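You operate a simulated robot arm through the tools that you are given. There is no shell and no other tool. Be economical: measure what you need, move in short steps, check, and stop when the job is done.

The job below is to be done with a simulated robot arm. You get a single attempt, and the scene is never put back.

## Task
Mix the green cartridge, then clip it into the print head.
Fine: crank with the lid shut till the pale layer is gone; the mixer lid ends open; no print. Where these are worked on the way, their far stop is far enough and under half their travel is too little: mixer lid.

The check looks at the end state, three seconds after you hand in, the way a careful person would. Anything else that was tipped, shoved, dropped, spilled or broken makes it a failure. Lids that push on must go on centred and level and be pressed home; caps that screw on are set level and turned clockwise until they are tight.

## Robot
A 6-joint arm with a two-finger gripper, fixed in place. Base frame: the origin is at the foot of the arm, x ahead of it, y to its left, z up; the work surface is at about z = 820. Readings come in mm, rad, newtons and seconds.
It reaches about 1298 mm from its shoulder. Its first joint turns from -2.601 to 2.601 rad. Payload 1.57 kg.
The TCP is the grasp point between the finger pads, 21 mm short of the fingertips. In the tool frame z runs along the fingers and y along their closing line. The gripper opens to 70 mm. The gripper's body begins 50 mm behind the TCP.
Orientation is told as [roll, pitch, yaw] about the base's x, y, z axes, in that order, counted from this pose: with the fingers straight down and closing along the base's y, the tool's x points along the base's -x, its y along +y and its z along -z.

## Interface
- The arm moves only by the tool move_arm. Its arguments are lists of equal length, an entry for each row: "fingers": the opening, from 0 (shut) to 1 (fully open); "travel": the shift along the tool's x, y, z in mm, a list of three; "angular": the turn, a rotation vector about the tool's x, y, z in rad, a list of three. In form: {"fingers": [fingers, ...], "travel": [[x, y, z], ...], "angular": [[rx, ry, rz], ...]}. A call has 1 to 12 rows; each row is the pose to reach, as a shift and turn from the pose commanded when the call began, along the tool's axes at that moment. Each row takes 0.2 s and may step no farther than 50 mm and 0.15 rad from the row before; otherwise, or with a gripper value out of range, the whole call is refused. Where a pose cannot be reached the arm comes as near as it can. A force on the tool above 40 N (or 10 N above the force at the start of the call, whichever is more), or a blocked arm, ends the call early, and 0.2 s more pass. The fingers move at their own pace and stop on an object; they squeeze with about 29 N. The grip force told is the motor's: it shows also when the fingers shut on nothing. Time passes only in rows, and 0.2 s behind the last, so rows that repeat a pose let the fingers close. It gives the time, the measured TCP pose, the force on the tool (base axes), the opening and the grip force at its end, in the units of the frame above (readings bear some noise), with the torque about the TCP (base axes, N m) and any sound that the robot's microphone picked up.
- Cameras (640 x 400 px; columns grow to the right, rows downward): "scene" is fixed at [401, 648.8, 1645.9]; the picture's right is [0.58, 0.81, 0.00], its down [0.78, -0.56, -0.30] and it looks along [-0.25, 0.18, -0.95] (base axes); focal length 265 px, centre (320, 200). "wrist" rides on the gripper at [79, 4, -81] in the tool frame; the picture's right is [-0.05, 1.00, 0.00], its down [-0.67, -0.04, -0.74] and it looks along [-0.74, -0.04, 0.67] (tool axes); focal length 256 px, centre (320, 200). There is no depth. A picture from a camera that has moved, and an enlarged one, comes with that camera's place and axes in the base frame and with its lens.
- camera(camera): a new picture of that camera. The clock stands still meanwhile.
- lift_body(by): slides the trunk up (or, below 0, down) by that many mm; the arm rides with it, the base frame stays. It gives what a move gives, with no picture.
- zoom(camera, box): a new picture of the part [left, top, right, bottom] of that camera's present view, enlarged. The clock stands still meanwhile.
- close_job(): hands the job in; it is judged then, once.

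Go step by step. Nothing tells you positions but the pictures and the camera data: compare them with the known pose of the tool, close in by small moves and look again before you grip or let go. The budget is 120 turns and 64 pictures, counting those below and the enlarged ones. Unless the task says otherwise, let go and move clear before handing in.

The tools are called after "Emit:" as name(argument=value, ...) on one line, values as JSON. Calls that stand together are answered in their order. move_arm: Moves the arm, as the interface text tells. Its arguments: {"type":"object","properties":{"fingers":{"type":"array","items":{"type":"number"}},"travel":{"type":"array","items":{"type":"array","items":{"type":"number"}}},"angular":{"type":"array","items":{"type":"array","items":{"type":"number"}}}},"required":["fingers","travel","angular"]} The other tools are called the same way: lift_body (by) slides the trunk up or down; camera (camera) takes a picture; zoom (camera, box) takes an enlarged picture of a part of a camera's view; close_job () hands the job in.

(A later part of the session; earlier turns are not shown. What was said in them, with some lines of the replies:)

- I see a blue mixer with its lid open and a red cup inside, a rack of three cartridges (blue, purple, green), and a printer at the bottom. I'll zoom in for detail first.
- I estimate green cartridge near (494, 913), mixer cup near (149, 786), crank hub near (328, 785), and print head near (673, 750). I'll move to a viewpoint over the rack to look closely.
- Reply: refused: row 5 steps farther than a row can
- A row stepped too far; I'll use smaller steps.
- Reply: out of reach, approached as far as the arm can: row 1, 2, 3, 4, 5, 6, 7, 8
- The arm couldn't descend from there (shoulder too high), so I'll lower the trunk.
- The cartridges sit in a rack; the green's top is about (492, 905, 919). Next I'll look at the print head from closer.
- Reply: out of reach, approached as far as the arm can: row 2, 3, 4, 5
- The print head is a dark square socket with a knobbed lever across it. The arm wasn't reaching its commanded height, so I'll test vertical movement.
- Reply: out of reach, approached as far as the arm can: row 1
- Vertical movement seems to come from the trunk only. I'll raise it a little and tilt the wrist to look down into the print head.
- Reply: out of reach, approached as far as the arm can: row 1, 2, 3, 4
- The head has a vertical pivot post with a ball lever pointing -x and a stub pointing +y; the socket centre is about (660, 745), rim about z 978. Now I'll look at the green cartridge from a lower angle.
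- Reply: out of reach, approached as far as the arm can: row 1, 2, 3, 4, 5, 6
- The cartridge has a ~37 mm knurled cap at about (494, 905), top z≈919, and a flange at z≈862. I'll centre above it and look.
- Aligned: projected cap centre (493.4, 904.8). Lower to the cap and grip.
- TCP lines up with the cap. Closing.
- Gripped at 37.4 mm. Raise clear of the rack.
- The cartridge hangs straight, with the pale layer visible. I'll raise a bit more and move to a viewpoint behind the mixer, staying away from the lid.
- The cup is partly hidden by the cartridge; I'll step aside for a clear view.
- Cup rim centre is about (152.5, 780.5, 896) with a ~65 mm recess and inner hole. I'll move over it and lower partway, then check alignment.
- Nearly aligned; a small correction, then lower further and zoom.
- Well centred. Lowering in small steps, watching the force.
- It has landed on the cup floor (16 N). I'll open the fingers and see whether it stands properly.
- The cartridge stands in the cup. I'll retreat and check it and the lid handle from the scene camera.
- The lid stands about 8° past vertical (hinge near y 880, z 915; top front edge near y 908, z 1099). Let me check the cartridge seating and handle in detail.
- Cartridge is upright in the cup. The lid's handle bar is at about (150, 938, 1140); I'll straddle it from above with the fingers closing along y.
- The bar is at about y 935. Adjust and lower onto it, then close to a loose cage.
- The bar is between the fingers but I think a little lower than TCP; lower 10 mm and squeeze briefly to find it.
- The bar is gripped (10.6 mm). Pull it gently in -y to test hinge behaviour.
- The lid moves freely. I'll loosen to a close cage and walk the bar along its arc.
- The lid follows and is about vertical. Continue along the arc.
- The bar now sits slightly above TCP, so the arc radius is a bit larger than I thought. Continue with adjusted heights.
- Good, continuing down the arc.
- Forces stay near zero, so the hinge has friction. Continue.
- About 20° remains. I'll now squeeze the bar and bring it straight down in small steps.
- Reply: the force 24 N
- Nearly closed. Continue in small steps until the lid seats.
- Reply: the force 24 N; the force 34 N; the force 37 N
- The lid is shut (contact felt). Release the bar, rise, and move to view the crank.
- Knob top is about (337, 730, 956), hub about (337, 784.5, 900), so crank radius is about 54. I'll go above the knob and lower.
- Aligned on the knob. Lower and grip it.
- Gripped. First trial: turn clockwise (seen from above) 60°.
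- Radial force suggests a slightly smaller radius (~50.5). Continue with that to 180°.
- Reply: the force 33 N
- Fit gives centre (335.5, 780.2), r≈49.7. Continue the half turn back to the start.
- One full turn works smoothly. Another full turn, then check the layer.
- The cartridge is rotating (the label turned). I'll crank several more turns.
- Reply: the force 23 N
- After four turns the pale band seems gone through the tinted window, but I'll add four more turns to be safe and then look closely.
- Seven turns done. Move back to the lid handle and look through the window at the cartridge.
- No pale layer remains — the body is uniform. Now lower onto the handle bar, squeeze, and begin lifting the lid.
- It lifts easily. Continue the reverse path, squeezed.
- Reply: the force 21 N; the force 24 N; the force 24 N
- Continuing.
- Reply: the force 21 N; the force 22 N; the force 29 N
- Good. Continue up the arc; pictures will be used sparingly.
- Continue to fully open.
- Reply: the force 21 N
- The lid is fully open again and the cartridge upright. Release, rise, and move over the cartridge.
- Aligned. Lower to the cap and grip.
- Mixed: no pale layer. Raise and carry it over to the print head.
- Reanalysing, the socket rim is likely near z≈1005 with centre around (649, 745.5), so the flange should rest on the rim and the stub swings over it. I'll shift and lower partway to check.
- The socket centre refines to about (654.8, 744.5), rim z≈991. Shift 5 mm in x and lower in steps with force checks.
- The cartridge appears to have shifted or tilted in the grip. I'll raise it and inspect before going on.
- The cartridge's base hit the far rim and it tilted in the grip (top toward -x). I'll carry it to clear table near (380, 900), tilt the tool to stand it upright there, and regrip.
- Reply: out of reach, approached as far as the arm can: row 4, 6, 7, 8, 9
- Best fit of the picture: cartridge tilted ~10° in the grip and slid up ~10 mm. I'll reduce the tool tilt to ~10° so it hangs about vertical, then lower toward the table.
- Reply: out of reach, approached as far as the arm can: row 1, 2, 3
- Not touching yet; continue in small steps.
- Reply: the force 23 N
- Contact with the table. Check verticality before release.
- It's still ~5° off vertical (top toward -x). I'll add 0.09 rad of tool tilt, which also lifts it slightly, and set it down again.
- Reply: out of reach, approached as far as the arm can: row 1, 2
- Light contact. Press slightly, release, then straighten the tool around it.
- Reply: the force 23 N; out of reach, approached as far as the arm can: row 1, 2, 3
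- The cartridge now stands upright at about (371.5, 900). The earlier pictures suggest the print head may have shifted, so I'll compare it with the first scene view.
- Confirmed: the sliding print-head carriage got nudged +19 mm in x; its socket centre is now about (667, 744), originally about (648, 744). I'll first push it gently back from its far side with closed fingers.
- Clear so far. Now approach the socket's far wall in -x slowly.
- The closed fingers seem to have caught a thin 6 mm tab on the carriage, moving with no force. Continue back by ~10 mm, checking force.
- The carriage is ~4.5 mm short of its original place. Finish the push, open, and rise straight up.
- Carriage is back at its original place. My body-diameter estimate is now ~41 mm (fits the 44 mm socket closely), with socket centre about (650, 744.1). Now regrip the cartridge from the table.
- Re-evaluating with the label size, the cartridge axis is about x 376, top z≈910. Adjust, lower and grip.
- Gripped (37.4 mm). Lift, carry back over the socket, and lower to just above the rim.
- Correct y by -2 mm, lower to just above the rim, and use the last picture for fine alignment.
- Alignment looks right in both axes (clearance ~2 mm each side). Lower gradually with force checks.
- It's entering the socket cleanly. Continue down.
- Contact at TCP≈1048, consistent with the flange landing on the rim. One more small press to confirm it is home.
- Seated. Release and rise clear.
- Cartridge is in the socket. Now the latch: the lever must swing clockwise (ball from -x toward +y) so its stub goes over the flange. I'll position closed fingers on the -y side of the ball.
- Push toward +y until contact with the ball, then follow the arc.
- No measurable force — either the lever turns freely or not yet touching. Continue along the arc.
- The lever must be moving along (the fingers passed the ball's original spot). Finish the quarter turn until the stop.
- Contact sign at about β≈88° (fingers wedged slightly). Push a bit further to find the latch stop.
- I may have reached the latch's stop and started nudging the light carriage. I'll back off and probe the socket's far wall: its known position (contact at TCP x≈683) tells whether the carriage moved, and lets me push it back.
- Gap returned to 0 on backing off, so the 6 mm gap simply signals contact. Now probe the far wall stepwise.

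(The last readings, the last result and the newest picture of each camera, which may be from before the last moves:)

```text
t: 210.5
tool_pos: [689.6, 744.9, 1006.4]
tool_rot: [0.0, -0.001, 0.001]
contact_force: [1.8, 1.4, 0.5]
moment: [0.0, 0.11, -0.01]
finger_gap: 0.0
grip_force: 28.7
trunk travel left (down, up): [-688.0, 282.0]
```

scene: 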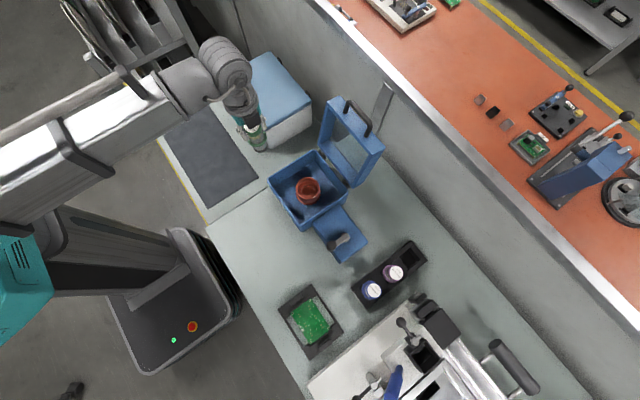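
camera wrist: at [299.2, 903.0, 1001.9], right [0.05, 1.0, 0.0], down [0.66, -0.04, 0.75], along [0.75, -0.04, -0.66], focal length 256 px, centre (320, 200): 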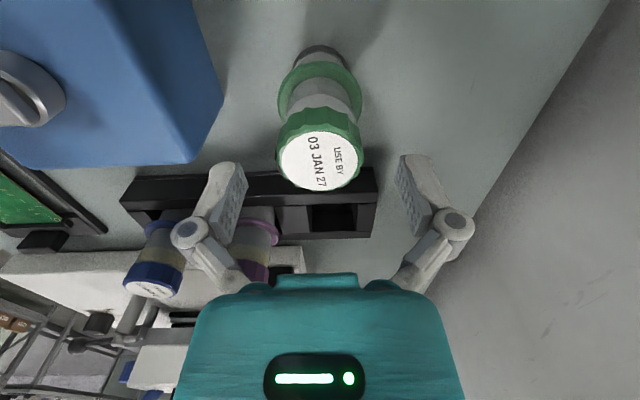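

Light contact starts near 690, about 6 mm off, so the carriage did move slightly. Push gently back to 683.4.

Emit:
move_arm(fingers=[0, 0], travel=[[1.5, 0, 0], [3, 0, 0]], angular=[[0, 0, 0], [0, 0, 0]])

Emit:
move_arm(fingers=[0, 0, 0], travel=[[1.5, 0, 0], [3, 0, 0], [3, 0, 0]], angular=[[0, 0, 0], [0, 0, 0], [0, 0, 0]])

```text
t: 211.1
tool_pos: [688.4, 743.1, 1005.8]
tool_rot: [-0.001, 0.0, -0.003]
contact_force: [15.2, -0.3, 9.6]
moment: [0.02, 1.0, -0.08]
finger_gap: 0.1
grip_force: 28.7
trunk travel left (down, up): [-688.0, 282.0]
```

```text
t: 211.9
tool_pos: [687.2, 742.6, 1006.9]
tool_rot: [0.001, -0.001, 0.0]
contact_force: [31.4, 0.2, 10.6]
moment: [0.05, 1.97, -0.11]
finger_gap: 0.1
grip_force: 28.7
trunk travel left (down, up): [-688.0, 282.0]
```

The contact is high up (gripper body against the cap), not the wall — back off at once.

Emit:
move_arm(fingers=[0, 0, 0], travel=[[-8, 0, 0], [-16, 0, 0], [-24, 0, 0]], angular=[[0, 0, 0], [0, 0, 0], [0, 0, 0]])

```text
t: 212.7
tool_pos: [708.4, 743.4, 1006.2]
tool_rot: [-0.001, 0.0, 0.0]
contact_force: [0.7, 0.2, 0.1]
moment: [0.02, 0.02, -0.06]
finger_gap: 0.1
grip_force: 28.8
trunk travel left (down, up): [-688.0, 282.0]
```

I'll probe lower-risk: raise so the gripper body clears the cap and only fingertips touch at flange/rim level, which tells where the flange is.

Emit:
lift_body(by=15)

Emit:
move_arm(fingers=[0, 0, 0, 0], travel=[[4, 0, 0], [8, 0, 0], [12, 0, 0], [14, 0, 0]], angular=[[0, 0, 0], [0, 0, 0], [0, 0, 0], [0, 0, 0]])

Emit:
move_arm(fingers=[0], travel=[[2, 0, 0]], angular=[[0, 0, 0]])

Emit:
move_arm(fingers=[0], travel=[[2, 0, 0]], angular=[[0, 0, 0]])

Emit:
move_arm(fingers=[0], travel=[[2, 0, 0]], angular=[[0, 0, 0]])

```text
t: 213.3
tool_pos: [707.7, 743.0, 1021.2]
tool_rot: [0.0, -0.002, 0.0]
contact_force: [0.1, 0.7, -0.6]
moment: [-0.02, -0.01, 0.05]
finger_gap: 0.1
grip_force: 28.9
trunk travel left (down, up): [-703.0, 267.0]
```

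```text
t: 214.3
tool_pos: [692.9, 744.4, 1021.6]
tool_rot: [0.002, -0.002, 0.001]
contact_force: [0.4, -0.7, 0.5]
moment: [0.02, 0.0, 0.02]
finger_gap: 0.0
grip_force: 28.4
trunk travel left (down, up): [-703.0, 267.0]
```

```text
t: 214.7
tool_pos: [690.6, 745.7, 1021.2]
tool_rot: [0.0, -0.001, 0.001]
contact_force: [-0.5, 0.1, -0.3]
moment: [0.0, 0.03, 0.0]
finger_gap: 0.0
grip_force: 28.5
trunk travel left (down, up): [-703.0, 267.0]
```

```text
t: 215.1
tool_pos: [688.7, 743.4, 1021.1]
tool_rot: [0.0, -0.003, 0.001]
contact_force: [-0.3, -1.2, 1.0]
moment: [-0.01, 0.01, 0.0]
finger_gap: 0.0
grip_force: 28.8
trunk travel left (down, up): [-703.0, 267.0]
```

```text
t: 215.5
tool_pos: [685.9, 743.9, 1020.2]
tool_rot: [0.001, -0.001, 0.0]
contact_force: [0.3, -0.1, 1.0]
moment: [-0.05, 0.02, 0.01]
finger_gap: 0.0
grip_force: 28.8
trunk travel left (down, up): [-703.0, 267.0]
```

No contact at 686, so the flange is near its expected place. Two more small steps.

Emit:
move_arm(fingers=[0], travel=[[1.5, 0, 0]], angular=[[0, 0, 0]])

Emit:
move_arm(fingers=[0], travel=[[1.5, 0, 0]], angular=[[0, 0, 0]])

Emit:
move_arm(fingers=[0], travel=[[1.5, 0, 0]], angular=[[0, 0, 0]])

```text
t: 215.9
tool_pos: [685.4, 745.0, 1021.5]
tool_rot: [-0.001, -0.001, -0.001]
contact_force: [0.1, 0.0, -0.2]
moment: [0.0, -0.01, -0.02]
finger_gap: 0.0
grip_force: 28.3
trunk travel left (down, up): [-703.0, 267.0]
```

```text
t: 216.3
tool_pos: [685.0, 742.9, 1021.5]
tool_rot: [0.0, -0.003, 0.001]
contact_force: [0.6, 0.4, 0.3]
moment: [0.01, -0.01, -0.01]
finger_gap: 0.0
grip_force: 28.4
trunk travel left (down, up): [-703.0, 267.0]
```

```text
t: 216.7
tool_pos: [682.5, 744.3, 1021.4]
tool_rot: [0.0, -0.004, 0.0]
contact_force: [1.1, 0.2, 0.4]
moment: [0.02, -0.02, 0.02]
finger_gap: 0.0
grip_force: 28.8
trunk travel left (down, up): [-703.0, 267.0]
```

Carriage/flange is where expected. Now probe the cap's far side with the fingertips at cap height to check the cartridge isn't leaning.

Emit:
move_arm(fingers=[0, 0], travel=[[-8, 0, 0], [-14, 0, 0]], angular=[[0, 0, 0], [0, 0, 0]])

Emit:
lift_body(by=45)

Emit:
move_arm(fingers=[0, 0, 0, 0], travel=[[4, 0, 0], [7, 0, 0], [9, 0, 0], [9, 0, 0]], angular=[[0, 0, 0], [0, 0, 0], [0, 0, 0], [0, 0, 0]])

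Emit:
move_arm(fingers=[0], travel=[[1.5, 0, 0]], angular=[[0, 0, 0]])

Emit:
move_arm(fingers=[0], travel=[[1.5, 0, 0]], angular=[[0, 0, 0]])

Emit:
move_arm(fingers=[0], travel=[[1.5, 0, 0]], angular=[[0, 0, 0]])

```text
t: 217.3
tool_pos: [696.7, 743.8, 1020.3]
tool_rot: [-0.001, -0.002, 0.001]
contact_force: [0.2, 0.4, 0.8]
moment: [-0.01, 0.02, 0.02]
finger_gap: 0.0
grip_force: 28.1
trunk travel left (down, up): [-703.0, 267.0]
```

```text
t: 218.2
tool_pos: [697.0, 744.6, 1066.3]
tool_rot: [-0.001, -0.002, -0.001]
contact_force: [1.0, -0.3, -0.6]
moment: [0.0, -0.02, -0.02]
finger_gap: 0.2
grip_force: 28.6
trunk travel left (down, up): [-748.0, 222.0]
```

```text
t: 219.2
tool_pos: [687.6, 743.9, 1065.8]
tool_rot: [0.0, -0.001, 0.003]
contact_force: [0.7, 0.0, -0.2]
moment: [0.0, -0.01, -0.03]
finger_gap: 0.0
grip_force: 28.6
trunk travel left (down, up): [-748.0, 222.0]
```

```text
t: 219.6
tool_pos: [686.1, 744.6, 1066.9]
tool_rot: [0.0, -0.001, 0.001]
contact_force: [0.3, 0.3, -1.1]
moment: [-0.02, -0.02, -0.01]
finger_gap: 0.0
grip_force: 28.3
trunk travel left (down, up): [-748.0, 222.0]
```

```text
t: 220.0
tool_pos: [684.9, 745.1, 1067.6]
tool_rot: [0.001, -0.002, -0.001]
contact_force: [0.0, 1.2, -0.3]
moment: [-0.02, 0.0, -0.03]
finger_gap: 0.2
grip_force: 28.7
trunk travel left (down, up): [-748.0, 222.0]
```

```text
t: 220.4
tool_pos: [683.5, 743.2, 1065.8]
tool_rot: [-0.001, -0.001, -0.001]
contact_force: [-0.1, 0.1, 0.4]
moment: [0.03, 0.01, 0.0]
finger_gap: 0.1
grip_force: 28.1
trunk travel left (down, up): [-748.0, 222.0]
```

Not leaning outwards. A few more steps to find the cap itself.

Emit:
move_arm(fingers=[0, 0], travel=[[1.5, 0, 0], [3, 0, 0]], angular=[[0, 0, 0], [0, 0, 0]])

Emit:
move_arm(fingers=[0], travel=[[1.5, 0, 0]], angular=[[0, 0, 0]])

Emit:
move_arm(fingers=[0], travel=[[1.5, 0, 0]], angular=[[0, 0, 0]])

Emit:
move_arm(fingers=[0], travel=[[1.5, 0, 0]], angular=[[0, 0, 0]])

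```text
t: 221.0
tool_pos: [681.7, 744.4, 1066.4]
tool_rot: [0.001, 0.0, 0.001]
contact_force: [-0.3, 0.5, 1.2]
moment: [0.02, 0.0, -0.04]
finger_gap: 0.1
grip_force: 29.2
trunk travel left (down, up): [-748.0, 222.0]
```

```text
t: 221.4
tool_pos: [679.5, 744.6, 1067.0]
tool_rot: [0.0, 0.001, 0.0]
contact_force: [-0.1, 0.2, 0.4]
moment: [0.01, -0.01, 0.02]
finger_gap: 0.2
grip_force: 28.8
trunk travel left (down, up): [-748.0, 222.0]
```

```text
t: 221.8
tool_pos: [678.2, 744.4, 1065.5]
tool_rot: [-0.001, -0.002, 0.0]
contact_force: [-0.6, -0.4, -0.1]
moment: [-0.02, -0.03, 0.02]
finger_gap: 0.0
grip_force: 28.8
trunk travel left (down, up): [-748.0, 222.0]
```

```text
t: 222.2
tool_pos: [677.3, 744.7, 1066.1]
tool_rot: [0.0, -0.002, 0.0]
contact_force: [0.9, -0.3, -0.2]
moment: [-0.05, 0.01, 0.0]
finger_gap: 0.1
grip_force: 28.6
trunk travel left (down, up): [-748.0, 222.0]
```

The cap is where it should be. Now confirm seating by touching the cap top with closed fingers from above.

Emit:
move_arm(fingers=[0, 0], travel=[[-6, 0, 0], [-10, 0, 0]], angular=[[0, 0, 0], [0, 0, 0]])

Emit:
lift_body(by=45)

Emit:
move_arm(fingers=[0, 0, 0], travel=[[18, 0, 0], [36, 0, 0], [36, 0, 0]], angular=[[0, 0, 0], [0, 0, 0], [0, 0, 0]])

Emit:
lift_body(by=-24)

Emit:
lift_body(by=-4)

Emit:
lift_body(by=-3)

```text
t: 222.8
tool_pos: [686.1, 743.7, 1066.6]
tool_rot: [0.0, 0.0, 0.0]
contact_force: [0.4, -0.4, -0.1]
moment: [0.0, 0.01, -0.01]
finger_gap: 0.0
grip_force: 29.0
trunk travel left (down, up): [-748.0, 222.0]
```

```text
t: 223.7
tool_pos: [686.7, 743.5, 1111.0]
tool_rot: [0.0, 0.0, 0.0]
contact_force: [-1.0, -0.4, 0.3]
moment: [0.02, 0.0, -0.05]
finger_gap: 0.0
grip_force: 28.4
trunk travel left (down, up): [-793.0, 177.0]
```

```text
t: 224.4
tool_pos: [649.6, 743.9, 1111.4]
tool_rot: [0.0, -0.002, 0.0]
contact_force: [-0.4, 0.7, 0.5]
moment: [-0.02, 0.0, -0.01]
finger_gap: 0.0
grip_force: 28.2
trunk travel left (down, up): [-793.0, 177.0]
```

```text
t: 225.2
tool_pos: [649.4, 744.6, 1088.0]
tool_rot: [-0.002, -0.003, 0.002]
contact_force: [0.1, -0.7, -0.1]
moment: [0.03, 0.01, 0.01]
finger_gap: 0.2
grip_force: 28.6
trunk travel left (down, up): [-769.0, 201.0]
```

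```text
t: 225.7
tool_pos: [649.5, 743.8, 1086.2]
tool_rot: [0.002, -0.005, 0.0]
contact_force: [6.3, 6.7, 31.1]
moment: [0.17, -0.1, 0.08]
finger_gap: 6.0
grip_force: 28.7
trunk travel left (down, up): [-765.0, 205.0]
```

```text
t: 226.0
tool_pos: [649.4, 744.0, 1085.2]
tool_rot: [0.006, -0.007, -0.002]
contact_force: [3.1, 2.5, 28.8]
moment: [0.03, -0.05, 0.0]
finger_gap: 6.0
grip_force: 28.6
trunk travel left (down, up): [-764.0, 206.0]
stopped: the force on the tool passed its limit at 49 N (the readings are from after the stop); the commanded pose is now the measured one
```

Firm contact: the cartridge is seated hard. Now rise and probe the lever ball's present position.

Emit:
lift_body(by=45)

Emit:
move_arm(fingers=[0, 0, 0], travel=[[25, 18, 0], [48, 36, 0], [66, 46, 0]], angular=[[0, 0, 0], [0, 0, 0], [0, 0, 0]])

Emit:
lift_body(by=-89)

Emit:
move_arm(fingers=[0, 0], travel=[[-3, 0, 0], [-7, 0, 0]], angular=[[0, 0, 0], [0, 0, 0]])

Emit:
move_arm(fingers=[0], travel=[[-3, 0, 0]], angular=[[0, 0, 0]])

Emit:
move_arm(fingers=[0], travel=[[-3, 0, 0]], angular=[[0, 0, 0]])

```text
t: 226.9
tool_pos: [650.6, 746.1, 1127.7]
tool_rot: [0.002, -0.002, -0.001]
contact_force: [0.8, 1.1, 0.5]
moment: [0.02, 0.0, -0.01]
finger_gap: 0.3
grip_force: 28.2
trunk travel left (down, up): [-809.0, 161.0]
```

```text
t: 227.7
tool_pos: [583.4, 791.7, 1127.7]
tool_rot: [0.002, -0.003, 0.0]
contact_force: [-0.2, -0.1, -0.4]
moment: [0.04, -0.03, -0.01]
finger_gap: 0.0
grip_force: 28.4
trunk travel left (down, up): [-809.0, 161.0]
```

```text
t: 228.9
tool_pos: [582.9, 791.2, 1038.8]
tool_rot: [0.002, -0.004, 0.0]
contact_force: [0.1, 0.6, 0.6]
moment: [0.0, 0.0, 0.02]
finger_gap: 0.0
grip_force: 28.4
trunk travel left (down, up): [-720.0, 250.0]
```

```text
t: 229.5
tool_pos: [590.3, 791.8, 1038.5]
tool_rot: [0.001, -0.004, 0.0]
contact_force: [0.7, 0.3, 0.5]
moment: [0.0, -0.03, -0.03]
finger_gap: 0.3
grip_force: 28.5
trunk travel left (down, up): [-720.0, 250.0]
```

```text
t: 229.9
tool_pos: [593.9, 790.2, 1038.4]
tool_rot: [0.003, -0.004, 0.001]
contact_force: [-0.4, -0.6, -1.1]
moment: [-0.01, 0.04, 0.0]
finger_gap: 6.1
grip_force: 28.9
trunk travel left (down, up): [-720.0, 250.0]
```

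```text
t: 230.3
tool_pos: [597.4, 791.5, 1038.9]
tool_rot: [0.001, -0.004, 0.002]
contact_force: [-0.7, 0.0, 0.5]
moment: [-0.01, 0.0, 0.01]
finger_gap: 0.0
grip_force: 28.7
trunk travel left (down, up): [-720.0, 250.0]
```

Contact again at x≈593.5, i.e. the lever sits at its stop (~90°, latched), and the earlier extra motion was the carriage, which went back home. I'll back off and make sure the carriage is home again by a gentle push at flange level from the far side.

Emit:
move_arm(fingers=[0, 0], travel=[[6, 0, 0], [12, 0, 0]], angular=[[0, 0, 0], [0, 0, 0]])

Emit:
lift_body(by=90)

Emit:
move_arm(fingers=[0, 0, 0, 0, 0], travel=[[-33, -11, 0], [-66, -22, 0], [-100, -33, 0], [-124, -47, 0], [-124, -47, 0]], angular=[[0, 0, 0], [0, 0, 0], [0, 0, 0], [0, 0, 0], [0, 0, 0]])

Emit:
lift_body(by=-107)

Emit:
move_arm(fingers=[0, 0, 0, 0], travel=[[5, 0, 0], [10, 0, 0], [14, 0, 0], [17, 0, 0]], angular=[[0, 0, 0], [0, 0, 0], [0, 0, 0], [0, 0, 0]])

```text
t: 230.9
tool_pos: [583.9, 790.6, 1038.1]
tool_rot: [0.003, -0.003, -0.001]
contact_force: [0.4, 0.4, 0.1]
moment: [-0.01, -0.01, 0.0]
finger_gap: 0.0
grip_force: 28.4
trunk travel left (down, up): [-720.0, 250.0]
```

```text
t: 232.2
tool_pos: [584.4, 791.7, 1129.3]
tool_rot: [0.001, -0.002, 0.001]
contact_force: [-0.4, -0.1, 0.5]
moment: [0.03, -0.01, 0.0]
finger_gap: 0.0
grip_force: 28.8
trunk travel left (down, up): [-810.0, 160.0]
```

```text
t: 233.4
tool_pos: [709.9, 745.8, 1129.7]
tool_rot: [0.002, -0.004, -0.001]
contact_force: [-0.3, 0.0, 0.4]
moment: [-0.06, -0.01, -0.01]
finger_gap: 0.2
grip_force: 29.0
trunk travel left (down, up): [-810.0, 160.0]
```

```text
t: 234.8
tool_pos: [709.1, 745.3, 1023.1]
tool_rot: [0.002, -0.007, -0.002]
contact_force: [-0.6, -0.6, 0.4]
moment: [-0.02, 0.0, 0.06]
finger_gap: 0.0
grip_force: 27.8
trunk travel left (down, up): [-703.0, 267.0]
```

```text
t: 235.8
tool_pos: [691.4, 744.9, 1021.9]
tool_rot: [0.002, -0.003, -0.001]
contact_force: [0.0, 1.2, 0.0]
moment: [0.04, 0.03, -0.02]
finger_gap: 0.1
grip_force: 29.1
trunk travel left (down, up): [-703.0, 267.0]
```

Emit:
move_arm(fingers=[0, 0], travel=[[1.5, 0, 0], [3, 0, 0]], angular=[[0, 0, 0], [0, 0, 0]])

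Emit:
move_arm(fingers=[0, 0], travel=[[1.5, 0, 0], [3, 0, 0]], angular=[[0, 0, 0], [0, 0, 0]])

Emit:
move_arm(fingers=[0, 0], travel=[[1.5, 0, 0], [3, 0, 0]], angular=[[0, 0, 0], [0, 0, 0]])

Emit:
move_arm(fingers=[0, 0], travel=[[1, 0, 0], [2, 0, 0]], angular=[[0, 0, 0], [0, 0, 0]])

```text
t: 236.4
tool_pos: [688.5, 744.6, 1021.2]
tool_rot: [0.003, -0.003, -0.001]
contact_force: [0.6, 0.2, 0.5]
moment: [0.02, 0.0, 0.0]
finger_gap: 0.0
grip_force: 28.9
trunk travel left (down, up): [-703.0, 267.0]
```

```text
t: 237.0
tool_pos: [687.2, 745.8, 1022.3]
tool_rot: [0.002, -0.003, 0.001]
contact_force: [1.7, -0.8, -0.2]
moment: [0.0, 0.0, -0.02]
finger_gap: 0.0
grip_force: 28.4
trunk travel left (down, up): [-703.0, 267.0]
```

```text
t: 237.6
tool_pos: [683.8, 745.3, 1022.1]
tool_rot: [0.001, -0.005, 0.001]
contact_force: [1.0, 0.9, -0.3]
moment: [0.02, 0.01, -0.03]
finger_gap: 0.0
grip_force: 29.1
trunk travel left (down, up): [-703.0, 267.0]
```

```text
t: 238.2
tool_pos: [682.1, 744.9, 1020.9]
tool_rot: [0.003, -0.006, 0.002]
contact_force: [8.1, 1.4, 3.0]
moment: [-0.01, -0.08, 0.0]
finger_gap: 5.9
grip_force: 28.3
trunk travel left (down, up): [-703.0, 267.0]
```

8 N at 682: the carriage is against its home stop. Back off, rise and move clear.

Emit:
move_arm(fingers=[0, 0], travel=[[-10, 0, 0], [-20, 0, 0]], angular=[[0, 0, 0], [0, 0, 0]])

Emit:
lift_body(by=150)

Emit:
move_arm(fingers=[0.5, 0.5, 0.5, 0.5, 0.5, 0.5], travel=[[40, -15, 0], [80, -30, 0], [120, -45, 0], [160, -60, 0], [200, -75, 0], [240, -90, 0]], angular=[[0, 0, 0], [0, 0, 0], [0, 0, 0], [0, 0, 0], [0, 0, 0], [0, 0, 0]])

```text
t: 238.8
tool_pos: [702.4, 745.0, 1021.3]
tool_rot: [0.002, -0.004, -0.001]
contact_force: [-0.4, -0.4, -0.1]
moment: [-0.02, -0.01, -0.01]
finger_gap: 0.0
grip_force: 28.6
trunk travel left (down, up): [-703.0, 267.0]
```

```text
t: 240.5
tool_pos: [703.4, 744.8, 1171.1]
tool_rot: [0.004, -0.004, 0.0]
contact_force: [-0.2, -0.4, 0.0]
moment: [0.0, -0.02, 0.04]
finger_gap: 0.0
grip_force: 28.7
trunk travel left (down, up): [-853.0, 117.0]
```

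```text
t: 241.9
tool_pos: [461.2, 655.3, 1173.1]
tool_rot: [0.004, -0.003, 0.001]
contact_force: [-0.1, 0.2, 0.2]
moment: [0.03, -0.03, 0.01]
finger_gap: 35.1
grip_force: 0.1
trunk travel left (down, up): [-853.0, 117.0]
```

The mixer lid is open, the mixed cartridge is in the print head with the latch swung over, and the arm is clear. I'm handing the job in.

Emit:
close_job()

```text
The job is handed in.
```

I mixed the green cartridge until its pale layer was gone and put it in the print head with the latch lever swung to its stop. The mixer lid is open and nothing was printed.

I had no pictures left for the last steps. That the cartridge is seated and latched, and that the print-head carriage is back in place, I know only by touch.

On the first try the cartridge caught the socket rim and tilted in the grip, and the carriage slid about 19 mm. I stood the cartridge on the table and regripped it. I then pushed the carriage back until it met its stop.
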